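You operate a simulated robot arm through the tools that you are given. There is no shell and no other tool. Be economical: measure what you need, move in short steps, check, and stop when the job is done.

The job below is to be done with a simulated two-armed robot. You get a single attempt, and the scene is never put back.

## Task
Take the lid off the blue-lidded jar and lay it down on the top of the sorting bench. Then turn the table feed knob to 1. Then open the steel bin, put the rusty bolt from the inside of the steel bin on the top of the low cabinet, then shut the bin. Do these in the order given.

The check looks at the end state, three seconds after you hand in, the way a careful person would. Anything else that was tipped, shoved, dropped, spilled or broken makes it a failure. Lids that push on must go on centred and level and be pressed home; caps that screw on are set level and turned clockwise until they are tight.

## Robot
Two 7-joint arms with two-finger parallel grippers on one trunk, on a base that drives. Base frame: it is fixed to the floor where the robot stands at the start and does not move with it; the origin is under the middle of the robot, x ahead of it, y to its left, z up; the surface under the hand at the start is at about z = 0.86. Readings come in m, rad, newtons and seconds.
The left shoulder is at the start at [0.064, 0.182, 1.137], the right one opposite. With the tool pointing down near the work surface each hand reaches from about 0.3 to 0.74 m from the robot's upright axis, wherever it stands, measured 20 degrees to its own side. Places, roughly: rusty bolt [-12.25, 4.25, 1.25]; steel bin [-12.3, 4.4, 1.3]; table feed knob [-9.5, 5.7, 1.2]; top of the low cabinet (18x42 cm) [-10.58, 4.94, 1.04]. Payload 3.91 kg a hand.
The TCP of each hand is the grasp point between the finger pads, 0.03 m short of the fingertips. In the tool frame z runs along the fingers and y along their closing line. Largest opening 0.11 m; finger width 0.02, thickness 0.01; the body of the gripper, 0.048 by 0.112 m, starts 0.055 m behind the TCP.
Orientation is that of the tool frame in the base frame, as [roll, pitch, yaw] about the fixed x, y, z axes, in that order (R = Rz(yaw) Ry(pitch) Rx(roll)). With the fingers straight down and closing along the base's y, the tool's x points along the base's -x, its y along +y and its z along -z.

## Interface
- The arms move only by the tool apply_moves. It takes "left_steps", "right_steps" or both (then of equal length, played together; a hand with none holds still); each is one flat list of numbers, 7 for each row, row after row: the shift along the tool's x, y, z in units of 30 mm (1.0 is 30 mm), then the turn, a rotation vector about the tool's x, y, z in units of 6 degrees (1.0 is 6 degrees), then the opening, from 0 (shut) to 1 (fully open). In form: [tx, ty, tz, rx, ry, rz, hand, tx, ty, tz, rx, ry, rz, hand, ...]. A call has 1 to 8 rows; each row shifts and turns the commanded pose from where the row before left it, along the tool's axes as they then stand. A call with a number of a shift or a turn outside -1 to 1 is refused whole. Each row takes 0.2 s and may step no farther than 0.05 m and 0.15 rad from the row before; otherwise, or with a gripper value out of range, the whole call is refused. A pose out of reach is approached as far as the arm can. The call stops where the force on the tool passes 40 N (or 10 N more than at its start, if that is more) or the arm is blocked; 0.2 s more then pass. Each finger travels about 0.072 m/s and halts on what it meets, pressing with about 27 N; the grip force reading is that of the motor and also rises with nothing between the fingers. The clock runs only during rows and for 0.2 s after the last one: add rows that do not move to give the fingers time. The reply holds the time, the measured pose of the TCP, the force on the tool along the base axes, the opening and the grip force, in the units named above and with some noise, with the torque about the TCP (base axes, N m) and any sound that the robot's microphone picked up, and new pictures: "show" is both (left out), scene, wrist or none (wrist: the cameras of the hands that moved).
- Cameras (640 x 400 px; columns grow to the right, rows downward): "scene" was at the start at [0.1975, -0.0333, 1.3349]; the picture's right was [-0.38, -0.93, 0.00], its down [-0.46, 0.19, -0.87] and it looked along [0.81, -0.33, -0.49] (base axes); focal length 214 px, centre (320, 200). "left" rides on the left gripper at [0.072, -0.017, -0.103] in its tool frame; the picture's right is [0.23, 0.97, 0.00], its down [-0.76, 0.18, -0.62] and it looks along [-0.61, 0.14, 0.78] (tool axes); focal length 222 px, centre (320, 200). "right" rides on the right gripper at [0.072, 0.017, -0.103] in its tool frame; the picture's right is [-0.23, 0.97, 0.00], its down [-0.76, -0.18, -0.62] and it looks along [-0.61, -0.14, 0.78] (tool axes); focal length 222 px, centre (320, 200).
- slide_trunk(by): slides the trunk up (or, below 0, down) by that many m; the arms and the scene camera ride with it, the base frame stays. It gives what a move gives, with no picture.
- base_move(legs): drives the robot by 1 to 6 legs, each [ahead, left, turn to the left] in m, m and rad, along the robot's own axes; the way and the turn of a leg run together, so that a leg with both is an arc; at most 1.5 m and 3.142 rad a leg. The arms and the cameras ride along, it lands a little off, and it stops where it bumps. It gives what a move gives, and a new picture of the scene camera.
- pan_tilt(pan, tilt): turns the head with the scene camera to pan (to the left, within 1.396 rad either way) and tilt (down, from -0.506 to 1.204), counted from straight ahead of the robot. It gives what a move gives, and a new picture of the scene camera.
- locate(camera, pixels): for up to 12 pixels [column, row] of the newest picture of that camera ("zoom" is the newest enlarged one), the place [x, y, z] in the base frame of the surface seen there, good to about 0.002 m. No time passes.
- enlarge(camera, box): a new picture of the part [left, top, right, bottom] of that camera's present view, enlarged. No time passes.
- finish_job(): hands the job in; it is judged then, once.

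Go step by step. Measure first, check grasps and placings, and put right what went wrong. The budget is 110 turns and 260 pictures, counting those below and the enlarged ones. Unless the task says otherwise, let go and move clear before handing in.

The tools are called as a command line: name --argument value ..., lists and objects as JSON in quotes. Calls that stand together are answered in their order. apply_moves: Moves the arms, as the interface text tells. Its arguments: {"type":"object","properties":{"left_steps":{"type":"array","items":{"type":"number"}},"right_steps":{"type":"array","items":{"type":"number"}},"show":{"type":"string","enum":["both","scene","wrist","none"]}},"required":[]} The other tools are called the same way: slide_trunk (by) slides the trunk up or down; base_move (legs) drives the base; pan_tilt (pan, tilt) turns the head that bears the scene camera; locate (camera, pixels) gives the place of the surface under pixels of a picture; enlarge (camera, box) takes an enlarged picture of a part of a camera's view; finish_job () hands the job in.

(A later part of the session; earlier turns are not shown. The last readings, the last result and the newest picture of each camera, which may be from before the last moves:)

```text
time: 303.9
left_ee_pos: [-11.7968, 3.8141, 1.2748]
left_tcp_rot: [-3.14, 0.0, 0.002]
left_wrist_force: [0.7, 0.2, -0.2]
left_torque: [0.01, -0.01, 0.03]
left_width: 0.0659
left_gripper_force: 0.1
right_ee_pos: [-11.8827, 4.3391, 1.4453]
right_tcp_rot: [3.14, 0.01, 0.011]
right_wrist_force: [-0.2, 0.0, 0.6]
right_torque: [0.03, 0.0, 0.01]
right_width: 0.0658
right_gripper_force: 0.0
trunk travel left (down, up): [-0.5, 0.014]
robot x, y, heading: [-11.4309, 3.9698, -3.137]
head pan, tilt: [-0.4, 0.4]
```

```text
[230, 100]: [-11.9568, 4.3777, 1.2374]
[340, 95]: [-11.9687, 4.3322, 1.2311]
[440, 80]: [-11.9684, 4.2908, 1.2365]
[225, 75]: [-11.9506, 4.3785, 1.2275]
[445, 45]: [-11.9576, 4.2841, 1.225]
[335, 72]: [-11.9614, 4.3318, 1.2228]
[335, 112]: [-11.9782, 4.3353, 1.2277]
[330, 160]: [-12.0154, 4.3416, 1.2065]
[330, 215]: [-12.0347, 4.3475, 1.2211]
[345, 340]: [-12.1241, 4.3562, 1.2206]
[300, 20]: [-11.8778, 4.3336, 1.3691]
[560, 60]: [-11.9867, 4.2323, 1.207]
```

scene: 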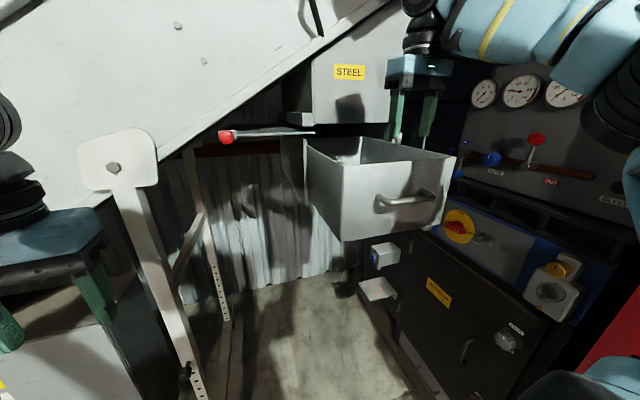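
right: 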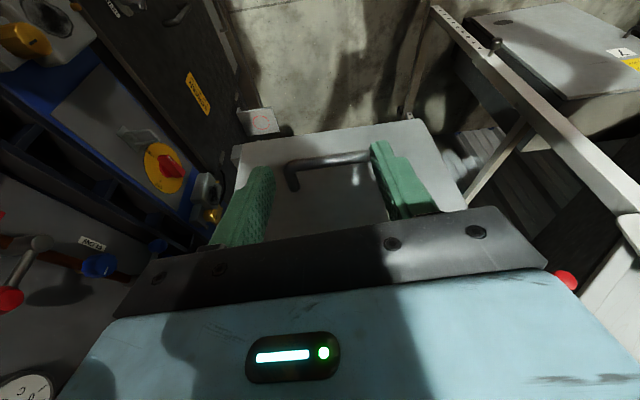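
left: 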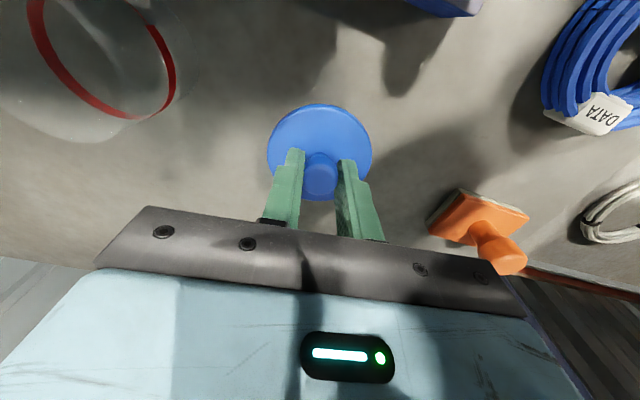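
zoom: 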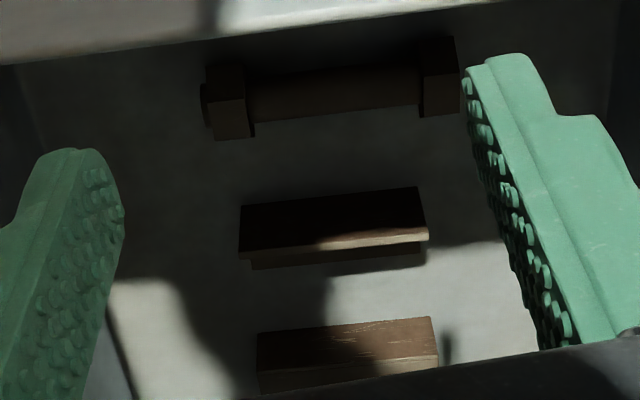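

The bolt's shank is at about (-11.969, 4.334), its top at z≈1.231, lying along y. I need closer reach, so I'll shift the base 0.08 m forward and 0.06 m right.

base_move --legs '[[0.08, -0.06, 0]]'

apply_moves --right_steps '[0, 0, 0, 0, 0, -1, 0.4, 0, 0, 0, 0, 0, -1, 0.4, 0, 0, 0, 0, 0, -1, 0.4, 0, 0, 0, 0, 0, -1, 0.4, 0, 0, 0, 0, 0, -1, 0.4, 0, 0, 0, 0, 0, -1, 0.4, 0, 0, 0, 0, 0, -1, 0.4, 0, 0, 0, 0, 0, -1, 0.4]' --show "none"

apply_moves --right_steps '[0, 0, 0, 0, 0, -1, 0.4, 0, 0, 0, 0, 0, -1, 0.4, 0, 0, 0, 0, 0, -1, 0.4, 0, 0, 0, 0, 0, -1, 0.4, 0, 0, 0, 0, 0, -1, 0.4, 0, 0, 0, 0, 0, -1, 0.4, 0, 0, 0, 0, 0, 0, 0.4]'

enlarge --camera "right" --box '[160, 0, 480, 240]'

```text
time: 305.1
left_ee_pos: [-11.8773, 3.8731, 1.2743]
left_tcp_rot: [-3.139, 0.001, 0.004]
left_wrist_force: [-0.3, -0.5, 0.4]
left_torque: [0.01, -0.03, -0.03]
left_width: 0.0662
left_gripper_force: 0.0
right_ee_pos: [-11.9625, 4.3976, 1.4456]
right_tcp_rot: [3.14, 0.008, 0.01]
right_wrist_force: [0.2, -0.4, -0.4]
right_torque: [0.03, -0.02, 0.0]
right_width: 0.0661
right_gripper_force: 0.0
trunk travel left (down, up): [-0.5, 0.014]
robot x, y, heading: [-11.5109, 4.0302, -3.145]
head pan, tilt: [-0.4, 0.4]
```

scene: 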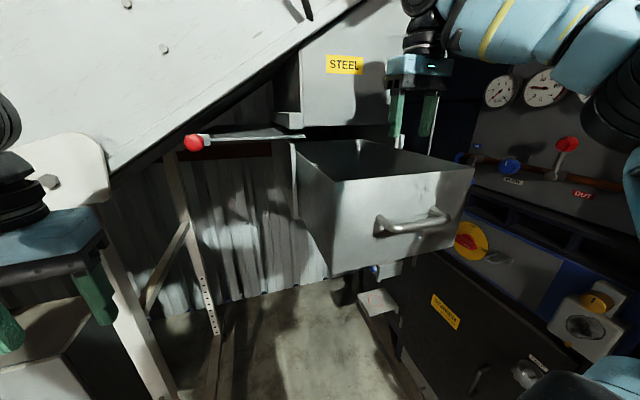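

```text
time: 306.9
left_ee_pos: [-11.8783, 3.8732, 1.2722]
left_tcp_rot: [-3.141, -0.001, 0.003]
left_wrist_force: [0.0, -0.3, -0.1]
left_torque: [-0.03, 0.0, -0.02]
left_width: 0.0659
left_gripper_force: 0.1
right_ee_pos: [-11.964, 4.3973, 1.446]
right_tcp_rot: [-3.137, 0.008, 0.85]
right_wrist_force: [0.2, 0.1, 0.5]
right_torque: [-0.04, 0.01, 0.02]
right_width: 0.0439
right_gripper_force: 0.1
trunk travel left (down, up): [-0.5, 0.014]
robot x, y, heading: [-11.5094, 4.0251, -3.139]
head pan, tilt: [-0.4, 0.4]
```

```text
time: 308.5
left_ee_pos: [-11.8773, 3.8733, 1.2739]
left_tcp_rot: [-3.139, -0.002, 0.002]
left_wrist_force: [-0.9, -0.5, 0.0]
left_torque: [0.03, 0.01, -0.02]
left_width: 0.066
left_gripper_force: 0.0
right_ee_pos: [-11.963, 4.3969, 1.4453]
right_tcp_rot: [-3.134, 0.003, 1.478]
right_wrist_force: [-0.3, 1.2, -0.8]
right_torque: [0.01, 0.02, -0.02]
right_width: 0.0437
right_gripper_force: 0.0
trunk travel left (down, up): [-0.5, 0.014]
robot x, y, heading: [-11.5098, 4.0309, -3.134]
head pan, tilt: [-0.4, 0.4]
```

scene: 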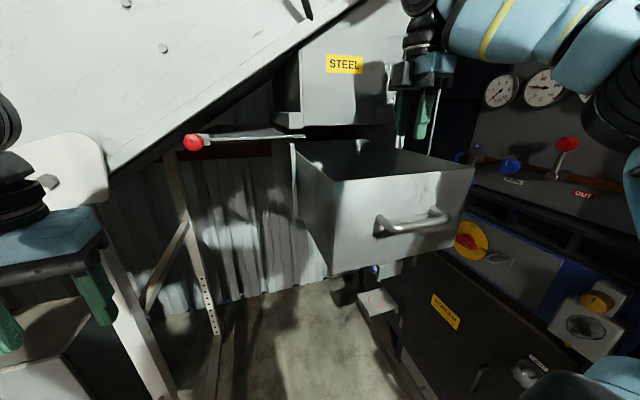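
right: 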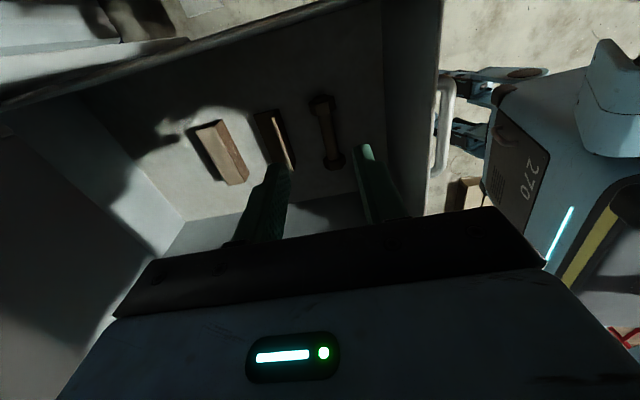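

```text
1.67 times, centred on (320, 120) of right
```

zoom: 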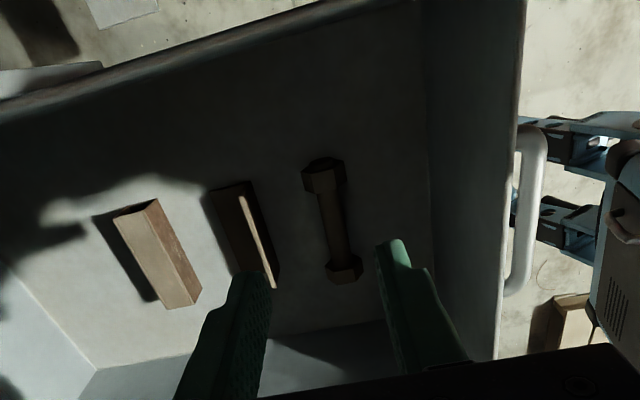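

Clear view: the bolt at (327,133) of the wrist picture. I'll measure it precisely.

locate --camera "zoom" --pixels '[[325, 178], [330, 205], [335, 225], [342, 255], [344, 270], [322, 215], [350, 215], [300, 215], [275, 260], [255, 190], [390, 200], [425, 200]]'

```text
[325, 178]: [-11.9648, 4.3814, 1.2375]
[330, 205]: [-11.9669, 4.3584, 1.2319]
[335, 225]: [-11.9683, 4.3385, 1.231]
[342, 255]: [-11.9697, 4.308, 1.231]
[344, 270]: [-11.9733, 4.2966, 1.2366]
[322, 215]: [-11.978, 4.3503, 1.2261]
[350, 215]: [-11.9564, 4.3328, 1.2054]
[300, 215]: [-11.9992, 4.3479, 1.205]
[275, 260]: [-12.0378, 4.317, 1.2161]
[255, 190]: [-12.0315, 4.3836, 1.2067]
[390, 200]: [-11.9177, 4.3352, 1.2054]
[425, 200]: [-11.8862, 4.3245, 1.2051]
```

The bolt's axis is aligned with the hand. I'll move 60 mm along y and descend most of the way.

apply_moves --right_steps '[-0.7, 0, 0, 0, 0, 0, 0.4, -0.7, 0, 0, 0, 0, 0, 0.4, -0.61, 0, 0, 0, 0, 0, 0.4, 0, 0, 1, 0, 0, 0, 0.4, 0, 0, 1, 0, 0, 0, 0.4, 0, 0, 1, 0, 0, 0, 0.4, 0, 0, 1, 0, 0, 0, 0.4, 0, 0, 0.5, 0, 0, 0, 0.4]' --show "none"

apply_moves --right_steps '[0, 0, 0, 0, 0, 0, 0.4]' --show "wrist"

enlarge --camera "right" --box '[220, 60, 420, 240]'

```text
time: 310.3
left_ee_pos: [-11.8776, 3.8724, 1.2732]
left_tcp_rot: [-3.141, -0.002, 0.004]
left_wrist_force: [0.1, -0.3, 0.0]
left_torque: [-0.02, 0.03, 0.02]
left_width: 0.0659
left_gripper_force: 0.1
right_ee_pos: [-11.965, 4.3384, 1.2993]
right_tcp_rot: [-3.134, 0.004, 1.476]
right_wrist_force: [0.2, -0.7, -0.2]
right_torque: [0.03, -0.01, -0.03]
right_width: 0.0441
right_gripper_force: 0.1
right hand out of reach, approached as far as the arm can: row 1, 2, 3
trunk travel left (down, up): [-0.5, 0.014]
robot x, y, heading: [-11.5095, 4.0291, -3.138]
head pan, tilt: [-0.4, 0.4]
```

```text
time: 310.7
left_ee_pos: [-11.8778, 3.8727, 1.274]
left_tcp_rot: [-3.141, -0.001, 0.004]
left_wrist_force: [0.2, 0.2, -0.2]
left_torque: [0.02, 0.03, 0.0]
left_width: 0.0661
left_gripper_force: 0.0
right_ee_pos: [-11.9636, 4.3387, 1.3]
right_tcp_rot: [-3.134, 0.004, 1.476]
right_wrist_force: [-0.8, -0.3, 0.2]
right_torque: [0.0, 0.01, 0.03]
right_width: 0.0439
right_gripper_force: 0.0
trunk travel left (down, up): [-0.5, 0.014]
robot x, y, heading: [-11.5093, 4.0289, -3.141]
head pan, tilt: [-0.4, 0.4]
```

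right: 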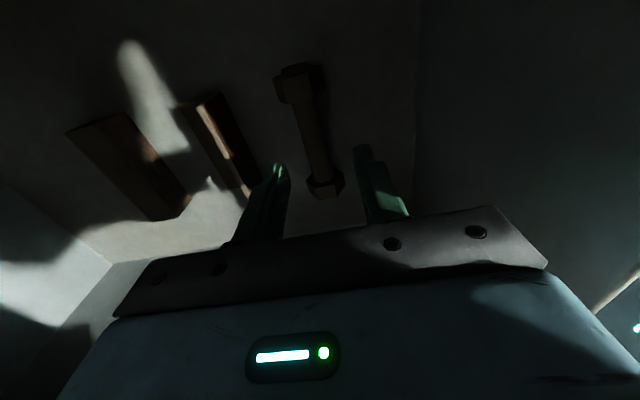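

```text
2.22 times, centred on (320, 150) of right
```

zoom: 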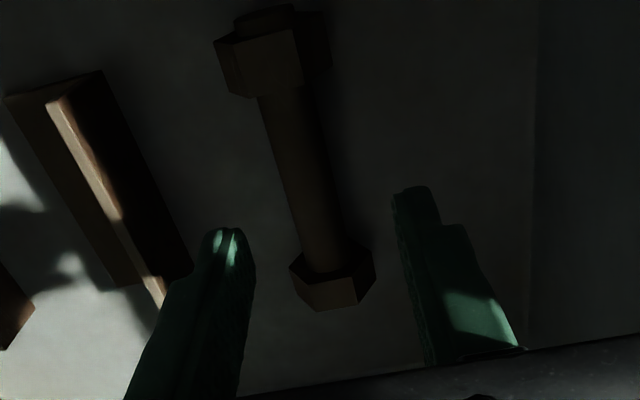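

The bolt lies between the fingers. I'll shift 4 mm, descend to the shank, and close.

apply_moves --right_steps '[0, -0.13, 0.7, 0, 0, 0, 0.4, 0, 0, 0.7, 0, 0, 0, 0.4, 0, 0, 0.6, 0, 0, 0, 0.4, 0, 0, 0, 0, 0, 0, 0.4, 0, 0, 0, 0, 0, 0, 0.15, 0, 0, 0, 0, 0, 0, 0, 0, 0, 0, 0, 0, 0, 0, 0, 0, 0, 0, 0, 0, 0]' --show "wrist"

enlarge --camera "right" --box '[220, 60, 420, 240]'

```text
time: 312.5
left_ee_pos: [-11.8783, 3.8737, 1.2723]
left_tcp_rot: [3.141, -0.002, 0.003]
left_wrist_force: [0.1, 0.1, -0.3]
left_torque: [-0.02, -0.01, -0.01]
left_width: 0.0661
left_gripper_force: 0.1
right_ee_pos: [-11.9687, 4.3407, 1.2403]
right_tcp_rot: [-3.134, 0.003, 1.477]
right_wrist_force: [0.5, -0.1, 0.4]
right_torque: [-0.05, 0.0, 0.01]
right_width: 0.0197
right_gripper_force: 27.5
trunk travel left (down, up): [-0.5, 0.014]
robot x, y, heading: [-11.512, 4.025, -3.139]
head pan, tilt: [-0.4, 0.4]
```

right: 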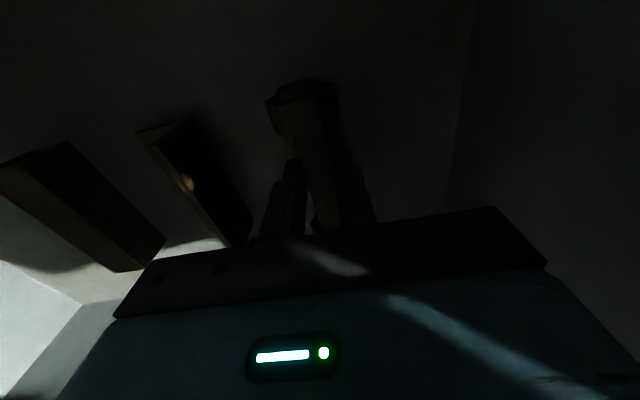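

```text
2.22 times, centred on (320, 150) of right
```

zoom: 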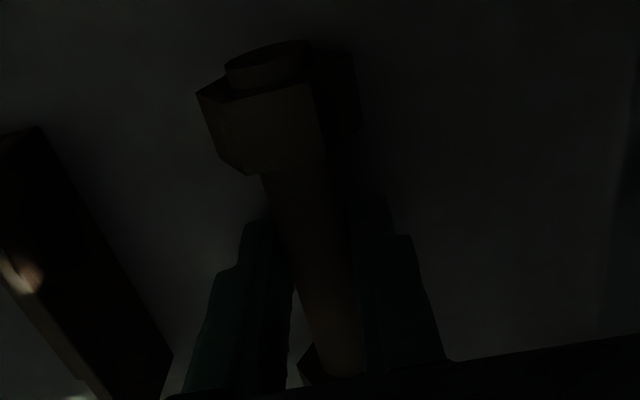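

Gripped at width 19.7 mm. I'll lift straight up out of the drawer.

apply_moves --right_steps '[0, 0, -0.5, 0, 0, 0, 0, 0, 0, -0.9, 0, 0, 0, 0, 0, 0, -0.9, 0, 0, 0, 0, 0, 0, -0.9, 0, 0, 0, 0, 0, 0, -0.9, 0, 0, 0, 0, 0, 0, -0.9, 0, 0, 0, 0, 0, 0, -0.9, 0, 0, 0, 0, 0, 0, -0.7, 0, 0, 0, 0]'

```text
time: 314.3
left_ee_pos: [-11.8787, 3.8728, 1.273]
left_tcp_rot: [-3.14, -0.001, 0.002]
left_wrist_force: [0.4, 0.1, 0.4]
left_torque: [0.0, 0.0, 0.01]
left_width: 0.0663
left_gripper_force: 0.1
right_ee_pos: [-11.9645, 4.3427, 1.4353]
right_tcp_rot: [-3.132, 0.003, 1.479]
right_wrist_force: [-0.5, -0.2, -2.7]
right_torque: [0.01, 0.02, -0.02]
right_width: 0.0196
right_gripper_force: 26.8
right hand out of reach, approached as far as the arm can: row 8
trunk travel left (down, up): [-0.5, 0.014]
robot x, y, heading: [-11.5101, 4.0314, -3.143]
head pan, tilt: [-0.4, 0.4]
```

scene: 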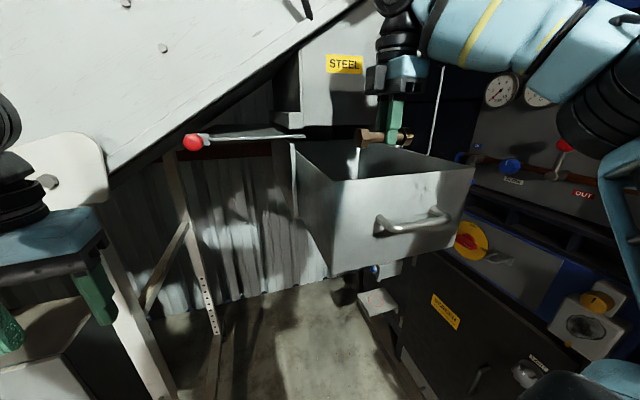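
right: 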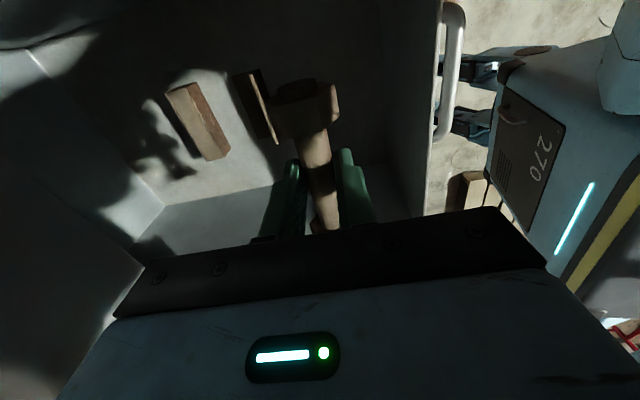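

The bolt is held clear of the drawer. I'll back away 0.4 m, strafe left, back to x≈-10.75, and turn to face the low cabinet (+y).

base_move --legs '[[-0.4, 0, 0], [-0.4, 0.45, 0]]'

pan_tilt --pan -1.2 --tilt 0.45

locate --camera "scene" --pixels '[[320, 150], [320, 200], [360, 150], [280, 200], [400, 200], [440, 200], [360, 200], [320, 250], [250, 250], [420, 300]]'

```text
time: 320.9
left_ee_pos: [-11.0689, 3.4225, 1.2728]
left_tcp_rot: [-3.14, -0.001, 0.015]
left_wrist_force: [0.6, -0.5, 0.3]
left_torque: [0.0, 0.02, -0.02]
left_width: 0.0662
left_gripper_force: 0.1
right_ee_pos: [-11.1588, 3.8885, 1.4345]
right_tcp_rot: [-3.132, 0.005, 1.489]
right_wrist_force: [0.6, 0.2, -3.0]
right_torque: [0.02, -0.02, -0.02]
right_width: 0.0199
right_gripper_force: 27.2
trunk travel left (down, up): [-0.5, 0.014]
robot x, y, heading: [-10.6997, 3.5823, -3.128]
head pan, tilt: [-0.4, 0.4]
```

scene: 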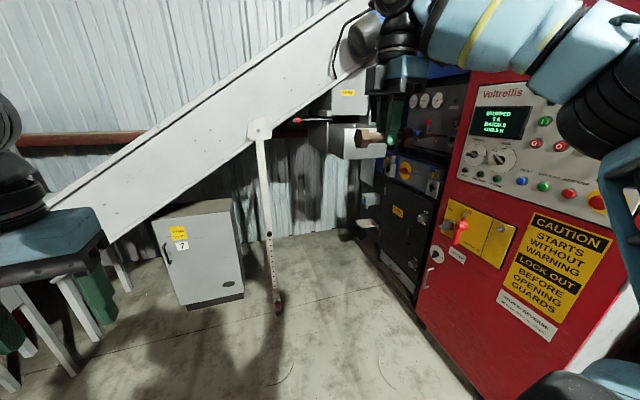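

```text
time: 322.0
left_ee_pos: [-11.068, 3.4214, 1.2752]
left_tcp_rot: [-3.14, -0.001, 0.015]
left_wrist_force: [0.6, -0.2, 0.2]
left_torque: [-0.01, 0.0, 0.02]
left_width: 0.0661
left_gripper_force: 0.0
right_ee_pos: [-11.1587, 3.8888, 1.4366]
right_tcp_rot: [-3.134, 0.006, 1.488]
right_wrist_force: [0.2, -0.1, -3.5]
right_torque: [0.0, 0.02, 0.0]
right_width: 0.0197
right_gripper_force: 26.9
trunk travel left (down, up): [-0.5, 0.014]
robot x, y, heading: [-10.7029, 3.5827, -3.13]
head pan, tilt: [-1.201, 0.45]
```

scene: 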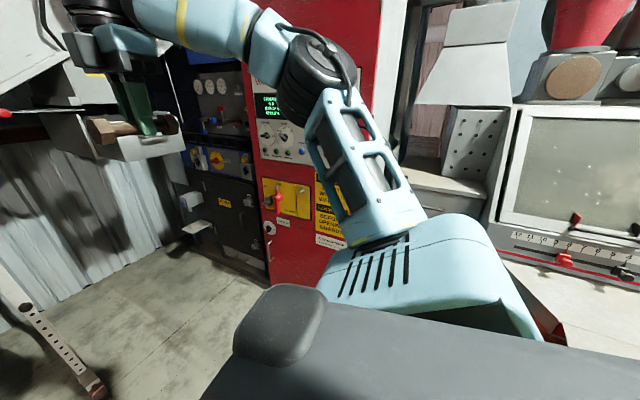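

```text
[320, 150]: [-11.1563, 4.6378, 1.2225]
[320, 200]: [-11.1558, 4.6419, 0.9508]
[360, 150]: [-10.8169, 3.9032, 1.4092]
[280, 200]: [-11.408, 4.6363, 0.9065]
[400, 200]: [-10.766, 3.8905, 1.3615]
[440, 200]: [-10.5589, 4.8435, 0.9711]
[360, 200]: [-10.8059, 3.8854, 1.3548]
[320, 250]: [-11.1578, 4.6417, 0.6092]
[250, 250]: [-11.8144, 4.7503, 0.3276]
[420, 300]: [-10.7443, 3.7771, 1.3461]
```

The low cabinet's top shows beige at (440,180) between the red panel and the machine. I'll turn right to face it.

base_move --legs '[[0, 0, -1.58]]'

pan_tilt --pan -0.1 --tilt 0.45

locate --camera "scene" --pixels '[[320, 150], [320, 200], [360, 150], [280, 200], [400, 200], [300, 180], [340, 180], [320, 250], [250, 250], [400, 300], [320, 300], [340, 220]]'

```text
time: 326.2
left_ee_pos: [-10.8591, 3.9478, 1.2743]
left_tcp_rot: [-3.14, -0.001, -1.558]
left_wrist_force: [-1.1, -0.4, -0.4]
left_torque: [-0.01, -0.01, 0.01]
left_width: 0.0659
left_gripper_force: 0.1
right_ee_pos: [-10.3931, 4.0378, 1.4356]
right_tcp_rot: [-3.133, 0.005, -0.085]
right_wrist_force: [0.1, 0.5, -2.4]
right_torque: [0.02, -0.01, 0.01]
right_width: 0.0196
right_gripper_force: 26.7
trunk travel left (down, up): [-0.5, 0.014]
robot x, y, heading: [-10.7009, 3.5802, 1.586]
head pan, tilt: [-1.201, 0.45]
```

scene: 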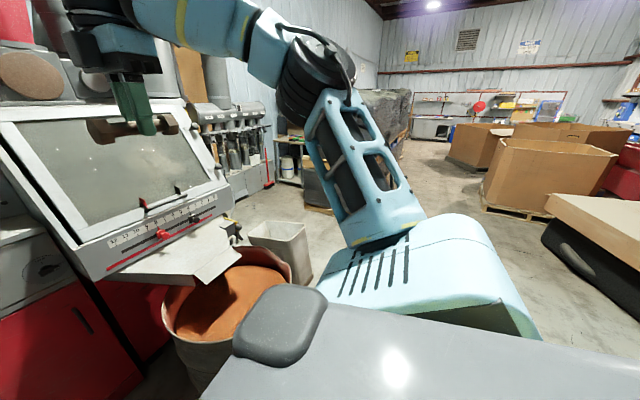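

```text
time: 327.6
left_ee_pos: [-10.8615, 3.9473, 1.2735]
left_tcp_rot: [-3.139, -0.003, -1.56]
left_wrist_force: [0.3, 0.4, -0.3]
left_torque: [0.01, 0.0, 0.01]
left_width: 0.066
left_gripper_force: 0.1
right_ee_pos: [-10.3936, 4.0368, 1.4361]
right_tcp_rot: [-3.133, 0.003, -0.086]
right_wrist_force: [1.0, 0.2, -3.3]
right_torque: [0.0, 0.05, 0.03]
right_width: 0.0197
right_gripper_force: 26.9
trunk travel left (down, up): [-0.5, 0.014]
robot x, y, heading: [-10.7036, 3.5804, 1.581]
head pan, tilt: [-0.099, 0.45]
```

scene: 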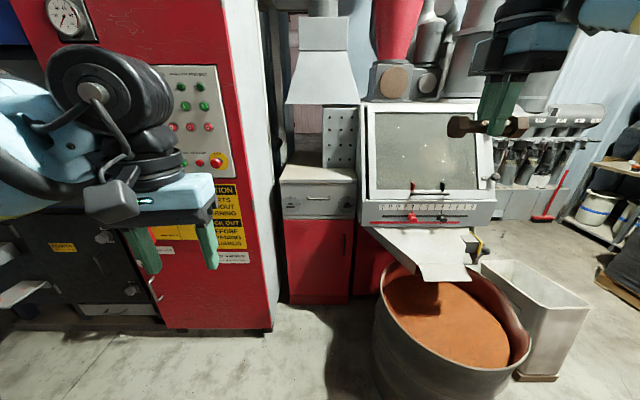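

```text
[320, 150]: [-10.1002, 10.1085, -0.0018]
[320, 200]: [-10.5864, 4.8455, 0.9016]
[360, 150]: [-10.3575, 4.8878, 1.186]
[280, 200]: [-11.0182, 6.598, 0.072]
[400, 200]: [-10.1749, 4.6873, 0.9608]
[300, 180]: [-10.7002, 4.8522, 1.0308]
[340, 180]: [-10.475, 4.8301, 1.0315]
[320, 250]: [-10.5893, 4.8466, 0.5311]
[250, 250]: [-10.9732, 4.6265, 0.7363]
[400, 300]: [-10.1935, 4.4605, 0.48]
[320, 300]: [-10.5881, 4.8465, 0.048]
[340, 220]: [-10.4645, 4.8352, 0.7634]
```

The low cabinet is the red-doored one with its front at y≈4.85. I'll map its top.

enlarge --camera "scene" --box '[260, 100, 380, 220]'

locate --camera "scene" --pixels '[[285, 178], [295, 168], [310, 168], [320, 168], [320, 175], [335, 172], [350, 175], [312, 172], [300, 165], [345, 140], [330, 160], [352, 165]]'

```text
3.33 times, centred on (320, 160) of scene
```

zoom: 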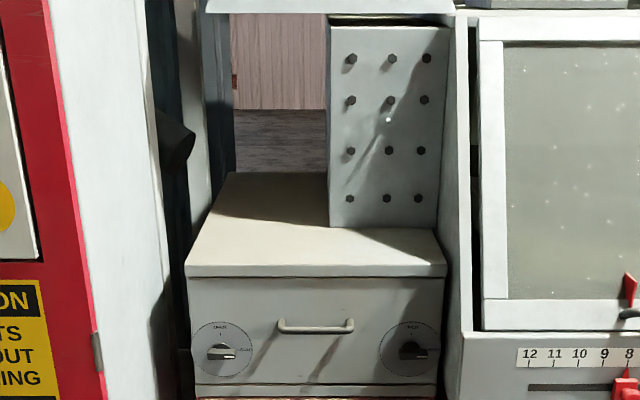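

```text
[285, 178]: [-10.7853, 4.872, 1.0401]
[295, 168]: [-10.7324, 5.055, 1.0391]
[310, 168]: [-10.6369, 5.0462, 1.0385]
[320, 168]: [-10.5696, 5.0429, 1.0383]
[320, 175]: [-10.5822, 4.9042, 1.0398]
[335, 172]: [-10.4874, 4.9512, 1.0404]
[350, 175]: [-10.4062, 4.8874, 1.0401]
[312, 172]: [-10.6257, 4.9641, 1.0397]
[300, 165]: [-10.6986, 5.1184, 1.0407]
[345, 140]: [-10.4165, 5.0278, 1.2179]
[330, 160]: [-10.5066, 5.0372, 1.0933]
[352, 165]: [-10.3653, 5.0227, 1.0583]
```

Cabinet top: x -10.79…-10.38, y 4.85…5.03, z 1.04. I'll aim for (-10.53, 4.93). First I'll lower the right hand and bring both hands inward, to clear the machine and the red cabinet.

apply_moves --right_steps '[0, 0, 0.9, 0, 0, 0, 0, 0, 0, 0.9, 0, 0, 0, 0, -0.7, 0, 0.9, 0, 0, 0, 0, -0.7, 0, 0.9, 0, 0, 0, 0, -0.7, 0, 0.9, 0, 0, 0, 0, -0.7, 0, 0.9, 0, 0, 0, 0, -0.7, 0, 0.6, 0, 0, 0, 0, -0.4, 0, 0, 0, 0, 0, 0]' --left_steps '[0, 0, 0, 0, 0, 0, 0.3, 0, -0.6, 0, 0, 0, 0, 0.3, 0, -0.6, 0, 0, 0, 0, 0.3, 0, -0.6, 0, 0, 0, 0, 0.3, 0, -0.6, 0, 0, 0, 0, 0.3, 0, -0.5, 0, 0, 0, 0, 0.3, 0, 0, 0, 0, 0, 0, 0.3, 0, 0, 0, 0, 0, 0, 0.3]' --show "none"

base_move --legs '[[0.55, 0, 0]]'

enlarge --camera "right" --box '[0, 0, 640, 400]'

```text
time: 329.4
left_ee_pos: [-10.7743, 3.9482, 1.273]
left_tcp_rot: [-3.137, -0.002, -1.556]
left_wrist_force: [0.8, 0.1, 0.1]
left_torque: [0.02, -0.02, 0.01]
left_width: 0.0332
left_gripper_force: 0.0
right_ee_pos: [-10.5114, 4.0496, 1.2551]
right_tcp_rot: [-3.132, 0.005, -0.085]
right_wrist_force: [0.2, 0.5, -3.2]
right_torque: [0.0, 0.01, 0.01]
right_width: 0.0198
right_gripper_force: 27.4
trunk travel left (down, up): [-0.5, 0.014]
robot x, y, heading: [-10.7031, 3.5805, 1.58]
head pan, tilt: [-0.099, 0.45]
```

```text
time: 332.6
left_ee_pos: [-10.7802, 4.4993, 1.2731]
left_tcp_rot: [-3.138, 0.0, -1.557]
left_wrist_force: [0.6, -0.1, -0.4]
left_torque: [0.03, 0.0, 0.01]
left_width: 0.033
left_gripper_force: 0.0
right_ee_pos: [-10.5183, 4.5986, 1.2562]
right_tcp_rot: [-3.132, 0.006, -0.084]
right_wrist_force: [0.3, 0.2, -2.7]
right_torque: [0.04, 0.01, 0.03]
right_width: 0.0198
right_gripper_force: 27.2
trunk travel left (down, up): [-0.5, 0.014]
robot x, y, heading: [-10.7094, 4.1318, 1.584]
head pan, tilt: [-0.099, 0.45]
```

scene: 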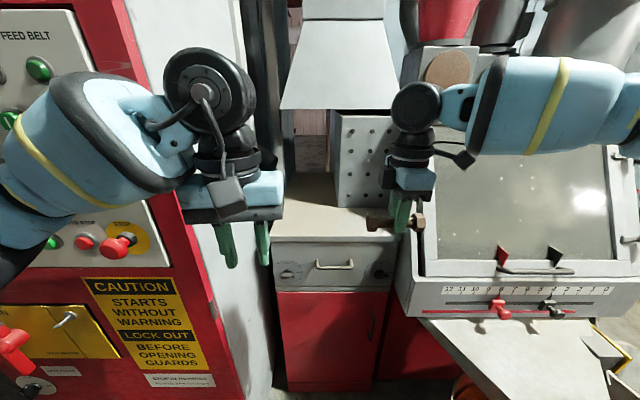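

```text
1.00 times, centred on (320, 200) of right (not enlarged: the box is as wide or as high as the picture)
```

zoom: 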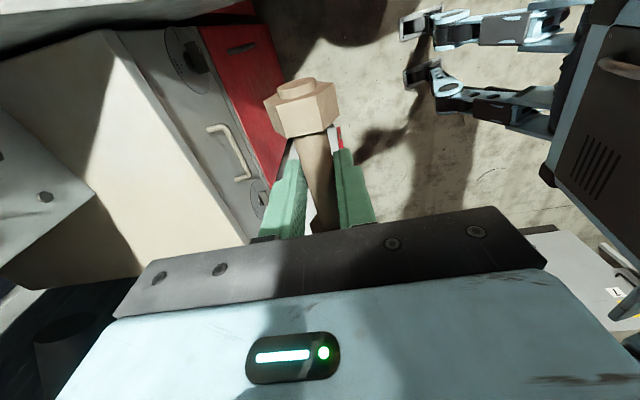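

Both hands are clear. I'll drive 0.17 m more, then extend the right hand over the cabinet top.

base_move --legs '[[0.17, 0, 0]]'

apply_moves --right_steps '[0, -0.9, 0.3, 0, 0, 0, 0, 0, -0.9, 0.3, 0, 0, 0, 0, 0, -0.9, 0.3, 0, 0, 0, 0, 0, -0.9, 0.3, 0, 0, 0, 0, 0, -0.9, 0.3, 0, 0, 0, 0, 0, -0.8, 0.3, 0, 0, 0, 0, 0, 0, 0.5, 0, 0, 0, 0, 0, 0, 0, 0, 0, 0, 0]'

enlarge --camera "scene" --box '[260, 100, 460, 240]'

```text
time: 333.8
left_ee_pos: [-10.7822, 4.589, 1.2717]
left_tcp_rot: [3.13, 0.005, -1.58]
left_wrist_force: [1.2, -0.7, -0.2]
left_torque: [-0.01, -0.04, 0.0]
left_width: 0.033
left_gripper_force: 0.1
right_ee_pos: [-10.5204, 4.7005, 1.255]
right_tcp_rot: [-3.132, 0.004, -0.083]
right_wrist_force: [-0.1, -0.1, -2.3]
right_torque: [0.01, 0.01, 0.02]
right_width: 0.0193
right_gripper_force: 26.6
trunk travel left (down, up): [-0.5, 0.014]
robot x, y, heading: [-10.7141, 4.2379, 1.588]
head pan, tilt: [-0.099, 0.45]
stopped in leg 1: the robot was blocked; the commanded pose is now the measured one
```

scene: 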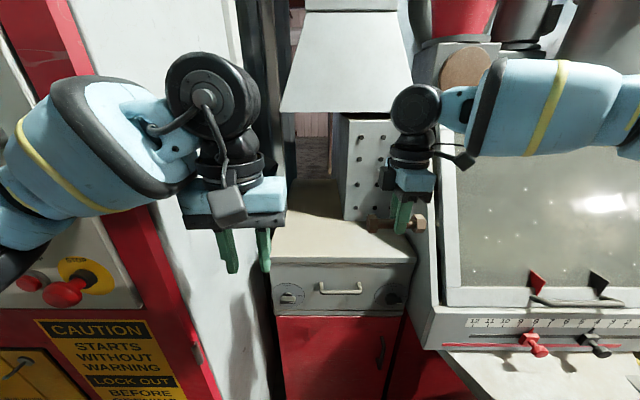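

```text
time: 335.6
left_ee_pos: [-10.7823, 4.5899, 1.2725]
left_tcp_rot: [3.133, 0.003, -1.58]
left_wrist_force: [-0.8, -0.8, 0.3]
left_torque: [-0.04, -0.03, -0.02]
left_width: 0.0329
left_gripper_force: 0.0
right_ee_pos: [-10.4731, 4.7846, 1.2031]
right_tcp_rot: [-3.129, 0.003, -0.083]
right_wrist_force: [0.4, 0.4, -2.3]
right_torque: [0.01, -0.01, 0.0]
right_width: 0.0197
right_gripper_force: 26.6
right hand out of reach, approached as far as the arm can: row 2, 3, 4, 5, 6
trunk travel left (down, up): [-0.5, 0.014]
robot x, y, heading: [-10.7075, 4.2364, 1.587]
head pan, tilt: [-0.099, 0.45]
```

scene: 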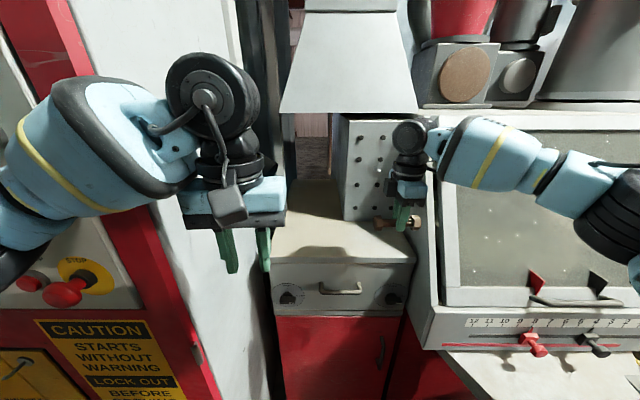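
right: 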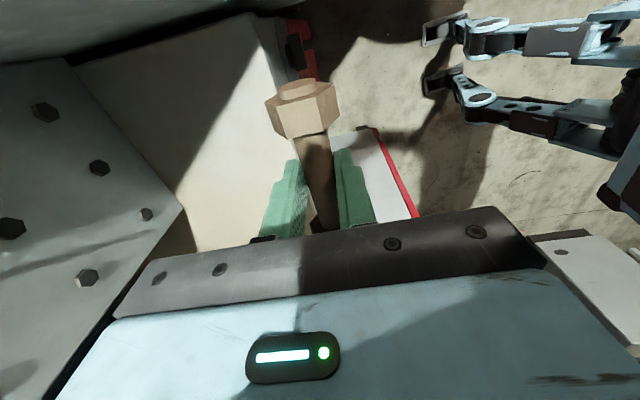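

```text
2.86 times, centred on (360, 170) of scene
```

zoom: 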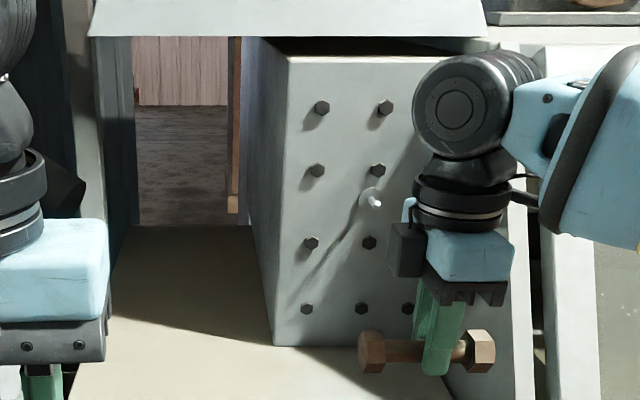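

The base stopped because the left arm met the red cabinet. I'll back off 3 cm, look at the contact, and tilt the right hand 30° forward to gain reach instead.

base_move --legs '[[-0.03, 0, 0]]'

pan_tilt --pan 0.9 --tilt 0.4

apply_moves --right_steps '[0, 0, 0, 1, 0, 0, 0, 0, 0, 0, 1, 0, 0, 0, 0, 0, 0, 1, 0, 0, 0, 0, 0, 0, 1, 0, 0, 0, 0, 0, 0, 1, 0, 0, 0, 0, 0, 0, 0, 0, 0, 0]' --show "none"

```text
time: 336.4
left_ee_pos: [-10.7805, 4.5729, 1.2676]
left_tcp_rot: [3.132, -0.011, -1.577]
left_wrist_force: [-0.6, 0.0, 0.8]
left_torque: [-0.05, 0.01, 0.0]
left_width: 0.033
left_gripper_force: 0.0
right_ee_pos: [-10.472, 4.7665, 1.1956]
right_tcp_rot: [-3.141, 0.002, -0.081]
right_wrist_force: [-0.7, 0.8, -2.7]
right_torque: [-0.04, -0.02, 0.02]
right_width: 0.0197
right_gripper_force: 26.6
trunk travel left (down, up): [-0.5, 0.014]
robot x, y, heading: [-10.7092, 4.2108, 1.583]
head pan, tilt: [-0.099, 0.45]
```

scene: 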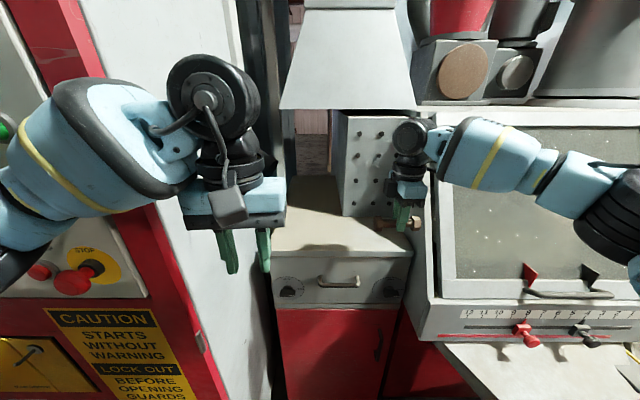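

```text
time: 337.7
left_ee_pos: [-10.7806, 4.5674, 1.2686]
left_tcp_rot: [3.13, -0.006, -1.578]
left_wrist_force: [0.5, 0.2, -0.2]
left_torque: [0.0, 0.0, 0.0]
left_width: 0.033
left_gripper_force: 0.1
right_ee_pos: [-10.4718, 4.7625, 1.1974]
right_tcp_rot: [-3.138, 0.003, -0.083]
right_wrist_force: [0.0, 0.0, -2.5]
right_torque: [0.0, -0.01, 0.01]
right_width: 0.0194
right_gripper_force: 27.2
trunk travel left (down, up): [-0.5, 0.014]
robot x, y, heading: [-10.708, 4.209, 1.589]
head pan, tilt: [0.901, 0.4]
```

scene: 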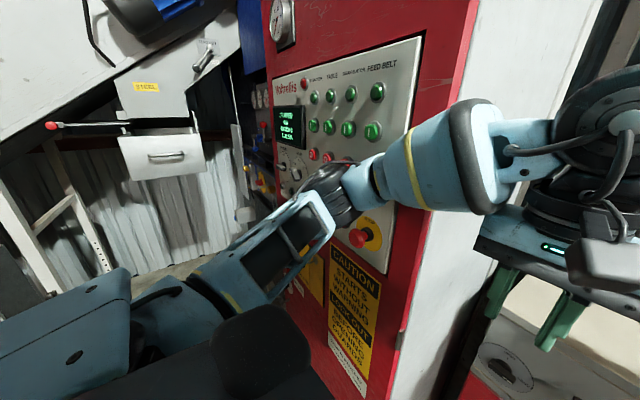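

```text
time: 339.1
left_ee_pos: [-10.7813, 4.5688, 1.2681]
left_tcp_rot: [3.132, -0.006, -1.577]
left_wrist_force: [-0.5, 0.0, 0.4]
left_torque: [0.0, 0.01, 0.01]
left_width: 0.033
left_gripper_force: 0.1
right_ee_pos: [-10.4699, 4.7642, 1.1971]
right_tcp_rot: [-2.612, 0.004, -0.084]
right_wrist_force: [0.6, 0.1, -1.7]
right_torque: [-0.01, 0.0, 0.04]
right_width: 0.0196
right_gripper_force: 27.1
trunk travel left (down, up): [-0.5, 0.014]
robot x, y, heading: [-10.7099, 4.2093, 1.585]
head pan, tilt: [0.901, 0.4]
```

The left elbow stands clear of the red panel now. With the right hand tilted, I'll move it over the cabinet top.

apply_moves --right_steps '[-0.33, -0.54, 0.63, 0, 0, 0, 0, -0.33, -0.54, 0.63, 0, 0, 0, 0, -0.33, -0.54, 0.63, 0, 0, 0, 0, -0.33, -0.54, 0.63, 0, 0, 0, 0, -0.33, -0.54, 0.63, 0, 0, 0, 0, -0.33, -0.54, 0.63, 0, 0, 0, 0, 0, 0, 0, 0, 0, 0, 0]' --show "wrist"

pan_tilt --pan -0.15 --tilt 0.5

enlarge --camera "scene" --box '[240, 80, 440, 220]'

```text
time: 340.7
left_ee_pos: [-10.7805, 4.5692, 1.2683]
left_tcp_rot: [3.131, -0.006, -1.579]
left_wrist_force: [-0.6, 0.0, -0.7]
left_torque: [-0.01, -0.01, 0.02]
left_width: 0.0332
left_gripper_force: 0.1
right_ee_pos: [-10.4852, 4.86, 1.1535]
right_tcp_rot: [-2.612, 0.003, -0.082]
right_wrist_force: [-0.1, 0.4, -2.2]
right_torque: [-0.01, -0.01, 0.01]
right_width: 0.0196
right_gripper_force: 26.9
right hand out of reach, approached as far as the arm can: row 4, 5, 6
trunk travel left (down, up): [-0.5, 0.014]
robot x, y, heading: [-10.7093, 4.2065, 1.584]
head pan, tilt: [0.901, 0.4]
```

right: 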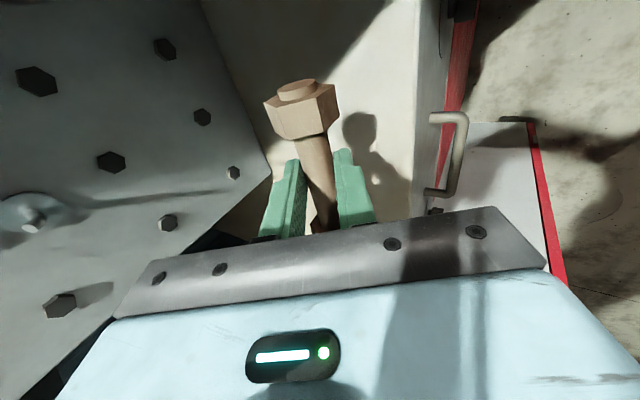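

```text
time: 342.0
left_ee_pos: [-10.7806, 4.5686, 1.2687]
left_tcp_rot: [3.131, -0.006, -1.579]
left_wrist_force: [0.1, 0.7, 0.1]
left_torque: [0.0, 0.02, 0.01]
left_width: 0.0331
left_gripper_force: 0.2
right_ee_pos: [-10.4848, 4.8591, 1.1544]
right_tcp_rot: [-2.612, 0.003, -0.083]
right_wrist_force: [0.2, 0.7, -2.9]
right_torque: [-0.04, -0.02, 0.01]
right_width: 0.0196
right_gripper_force: 27.1
trunk travel left (down, up): [-0.5, 0.014]
robot x, y, heading: [-10.7102, 4.2128, 1.588]
head pan, tilt: [-0.15, 0.499]
```

scene: 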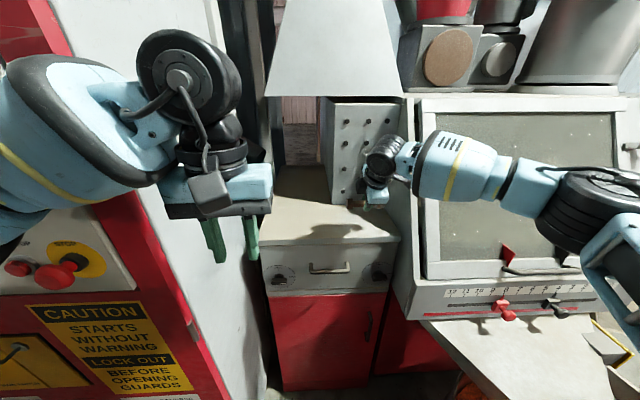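

```text
2.86 times, centred on (340, 150) of scene
```

zoom: 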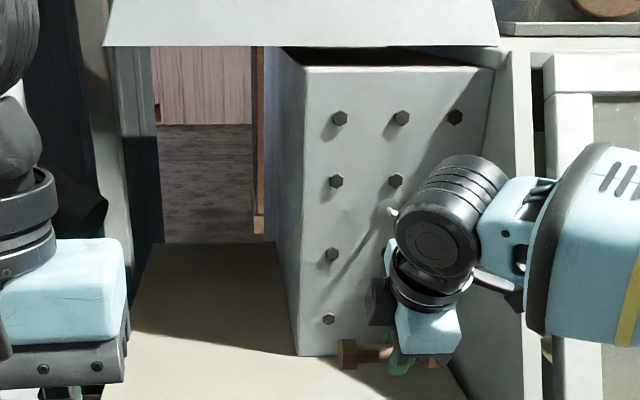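

The hand is at its reach edge here. I'll extend forward while lowering (reach grows lower down).

apply_moves --right_steps '[0, -0.3, 0.6, 0, 0, 0, 0, 0, -0.3, 0.6, 0, 0, 0, 0, 0, -0.3, 0.6, 0, 0, 0, 0, 0, 0, 0, 0, 0, 0, 0]' --show "none"

```text
time: 343.0
left_ee_pos: [-10.7812, 4.57, 1.268]
left_tcp_rot: [3.131, -0.006, -1.579]
left_wrist_force: [-0.1, -0.2, 0.7]
left_torque: [-0.02, 0.01, 0.02]
left_width: 0.0329
left_gripper_force: 0.1
right_ee_pos: [-10.4591, 4.8752, 1.1216]
right_tcp_rot: [-2.612, 0.004, -0.082]
right_wrist_force: [-0.4, 0.0, -2.9]
right_torque: [-0.01, -0.02, -0.01]
right_width: 0.0197
right_gripper_force: 27.0
right hand out of reach, approached as far as the arm can: row 1, 2, 3
trunk travel left (down, up): [-0.5, 0.014]
robot x, y, heading: [-10.7038, 4.2099, 1.587]
head pan, tilt: [-0.15, 0.499]
```

The bolt would already land about 4 cm inside the front edge. I'll shift the base 4 cm left, away from the machine wall, then lower.

base_move --legs '[[0, 0.04, 0]]'

apply_moves --right_steps '[0, 0.05, 0.4, 0, 0, 0, 0, 0, 0.05, 0.4, 0, 0, 0, 0, 0, 0, 0, 0, 0, 0, 0]' --show "wrist"

enlarge --camera "scene" --box '[290, 140, 430, 240]'

```text
time: 344.0
left_ee_pos: [-10.8196, 4.5673, 1.2683]
left_tcp_rot: [3.131, -0.006, -1.579]
left_wrist_force: [-0.4, 0.3, -0.3]
left_torque: [-0.01, 0.01, 0.03]
left_width: 0.033
left_gripper_force: 0.1
right_ee_pos: [-10.4985, 4.8752, 1.1229]
right_tcp_rot: [-2.614, 0.004, -0.083]
right_wrist_force: [-1.0, 0.6, -2.6]
right_torque: [-0.04, 0.0, 0.01]
right_width: 0.0194
right_gripper_force: 26.9
trunk travel left (down, up): [-0.5, 0.014]
robot x, y, heading: [-10.7469, 4.2075, 1.586]
head pan, tilt: [-0.15, 0.499]
```

scene: 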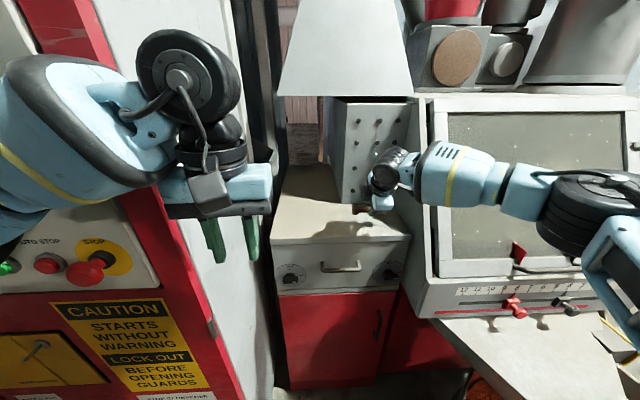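

```text
time: 344.8
left_ee_pos: [-10.82, 4.5686, 1.269]
left_tcp_rot: [3.13, -0.004, -1.579]
left_wrist_force: [0.8, -0.2, 0.8]
left_torque: [-0.05, 0.0, -0.01]
left_width: 0.0329
left_gripper_force: 0.1
right_ee_pos: [-10.4913, 4.8755, 1.1001]
right_tcp_rot: [-2.612, 0.006, -0.086]
right_wrist_force: [0.2, 0.3, -3.2]
right_torque: [-0.04, 0.0, 0.02]
right_width: 0.0199
right_gripper_force: 26.9
right hand out of reach, approached as far as the arm can: row 1, 2
trunk travel left (down, up): [-0.5, 0.014]
robot x, y, heading: [-10.7487, 4.2071, 1.584]
head pan, tilt: [-0.15, 0.499]
```

right: 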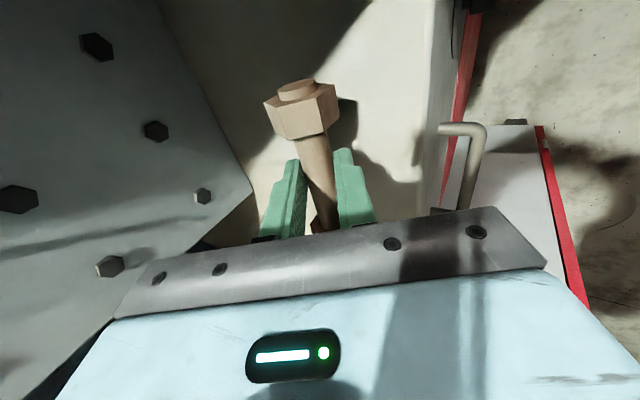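

```text
4.00 times, centred on (360, 190) of scene
```

zoom: 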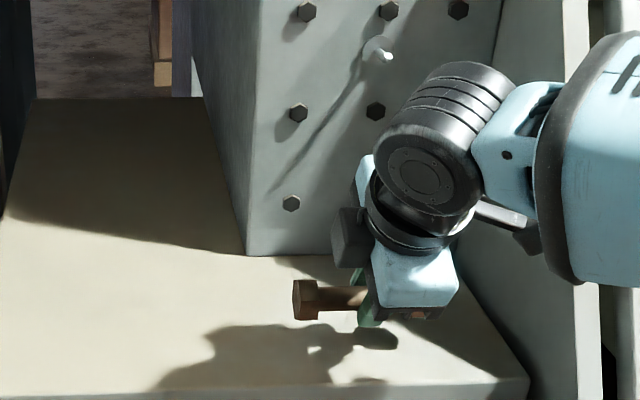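

The bolt hovers above the cabinet top, well inside the edges. I'll lower in small vertical steps until contact.

apply_moves --right_steps '[0, 0.08, 0.144, 0, 0, 0, 0, 0, 0.08, 0.144, 0, 0, 0, 0, 0, 0.08, 0.144, 0, 0, 0, 0, 0, 0.05, 0.09, 0, 0, 0, 0, 0, 0, 0, 0, 0, 0, 0]' --show "wrist"

enlarge --camera "scene" --box '[330, 180, 410, 240]'

```text
time: 346.0
left_ee_pos: [-10.82, 4.5685, 1.2682]
left_tcp_rot: [3.131, -0.004, -1.579]
left_wrist_force: [-0.4, 0.2, -0.3]
left_torque: [0.0, -0.05, -0.01]
left_width: 0.0329
left_gripper_force: 0.1
right_ee_pos: [-10.4922, 4.8745, 1.0827]
right_tcp_rot: [-2.612, 0.004, -0.082]
right_wrist_force: [-0.2, -0.5, -2.8]
right_torque: [-0.02, 0.0, -0.01]
right_width: 0.0197
right_gripper_force: 27.3
trunk travel left (down, up): [-0.5, 0.014]
robot x, y, heading: [-10.7474, 4.2091, 1.59]
head pan, tilt: [-0.15, 0.499]
```

right: 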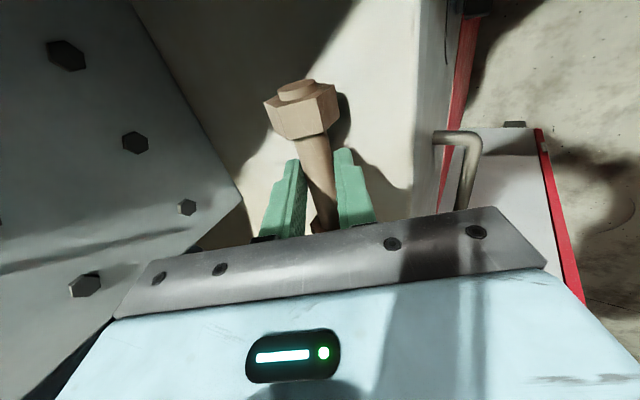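

```text
6.67 times, centred on (370, 210) of scene
```

zoom: 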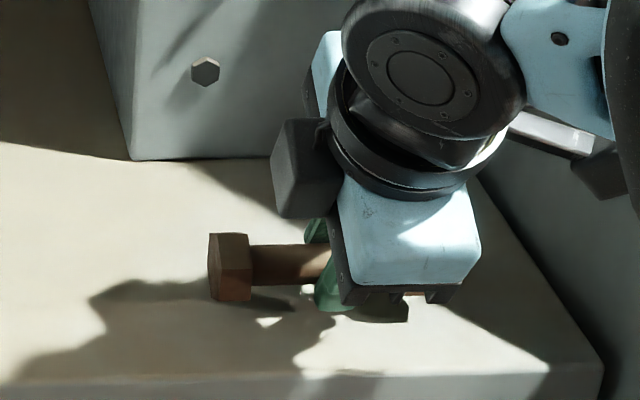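

Nearly down (a small shadow gap). I'll take a few 2.5 mm steps more.

apply_moves --right_steps '[0, 0.04, 0.072, 0, 0, 0, 0, 0, 0.04, 0.072, 0, 0, 0, 0, 0, 0.04, 0.072, 0, 0, 0, 0, 0, 0, 0, 0, 0, 0, 0]' --show "none"

```text
time: 347.0
left_ee_pos: [-10.8188, 4.5669, 1.2684]
left_tcp_rot: [3.133, -0.007, -1.577]
left_wrist_force: [-0.1, -0.3, -0.1]
left_torque: [-0.01, 0.01, 0.03]
left_width: 0.0329
left_gripper_force: 0.0
right_ee_pos: [-10.4899, 4.8726, 1.0757]
right_tcp_rot: [-2.611, 0.003, -0.082]
right_wrist_force: [-0.2, 0.1, -1.2]
right_torque: [-0.02, -0.03, 0.01]
right_width: 0.0195
right_gripper_force: 27.0
right hand out of reach, approached as far as the arm can: row 2
trunk travel left (down, up): [-0.5, 0.014]
robot x, y, heading: [-10.7516, 4.2125, 1.583]
head pan, tilt: [-0.15, 0.499]
```

apply_moves --right_steps '[0, 0.05, 0.072, 0, 0, 0, 0, 0, 0.05, 0.06, 0, 0, 0, 0, 0, 0, 0, 0, 0, 0, 0]' --show "none"

enlarge --camera "scene" --box '[330, 180, 410, 240]'

```text
time: 347.8
left_ee_pos: [-10.8195, 4.5662, 1.2698]
left_tcp_rot: [3.133, -0.003, -1.579]
left_wrist_force: [0.0, 0.1, 0.1]
left_torque: [0.0, -0.01, 0.0]
left_width: 0.0331
left_gripper_force: 0.0
right_ee_pos: [-10.4908, 4.8731, 1.0763]
right_tcp_rot: [-2.602, 0.004, -0.08]
right_wrist_force: [3.0, 6.0, 18.3]
right_torque: [0.14, -0.16, -0.01]
right_width: 0.0194
right_gripper_force: 26.8
trunk travel left (down, up): [-0.5, 0.014]
robot x, y, heading: [-10.7474, 4.2062, 1.588]
head pan, tilt: [-0.15, 0.499]
```

```text
6.67 times, centred on (370, 210) of scene
```

zoom: 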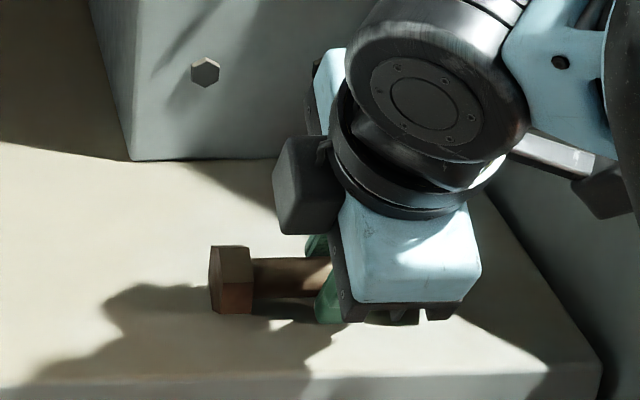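

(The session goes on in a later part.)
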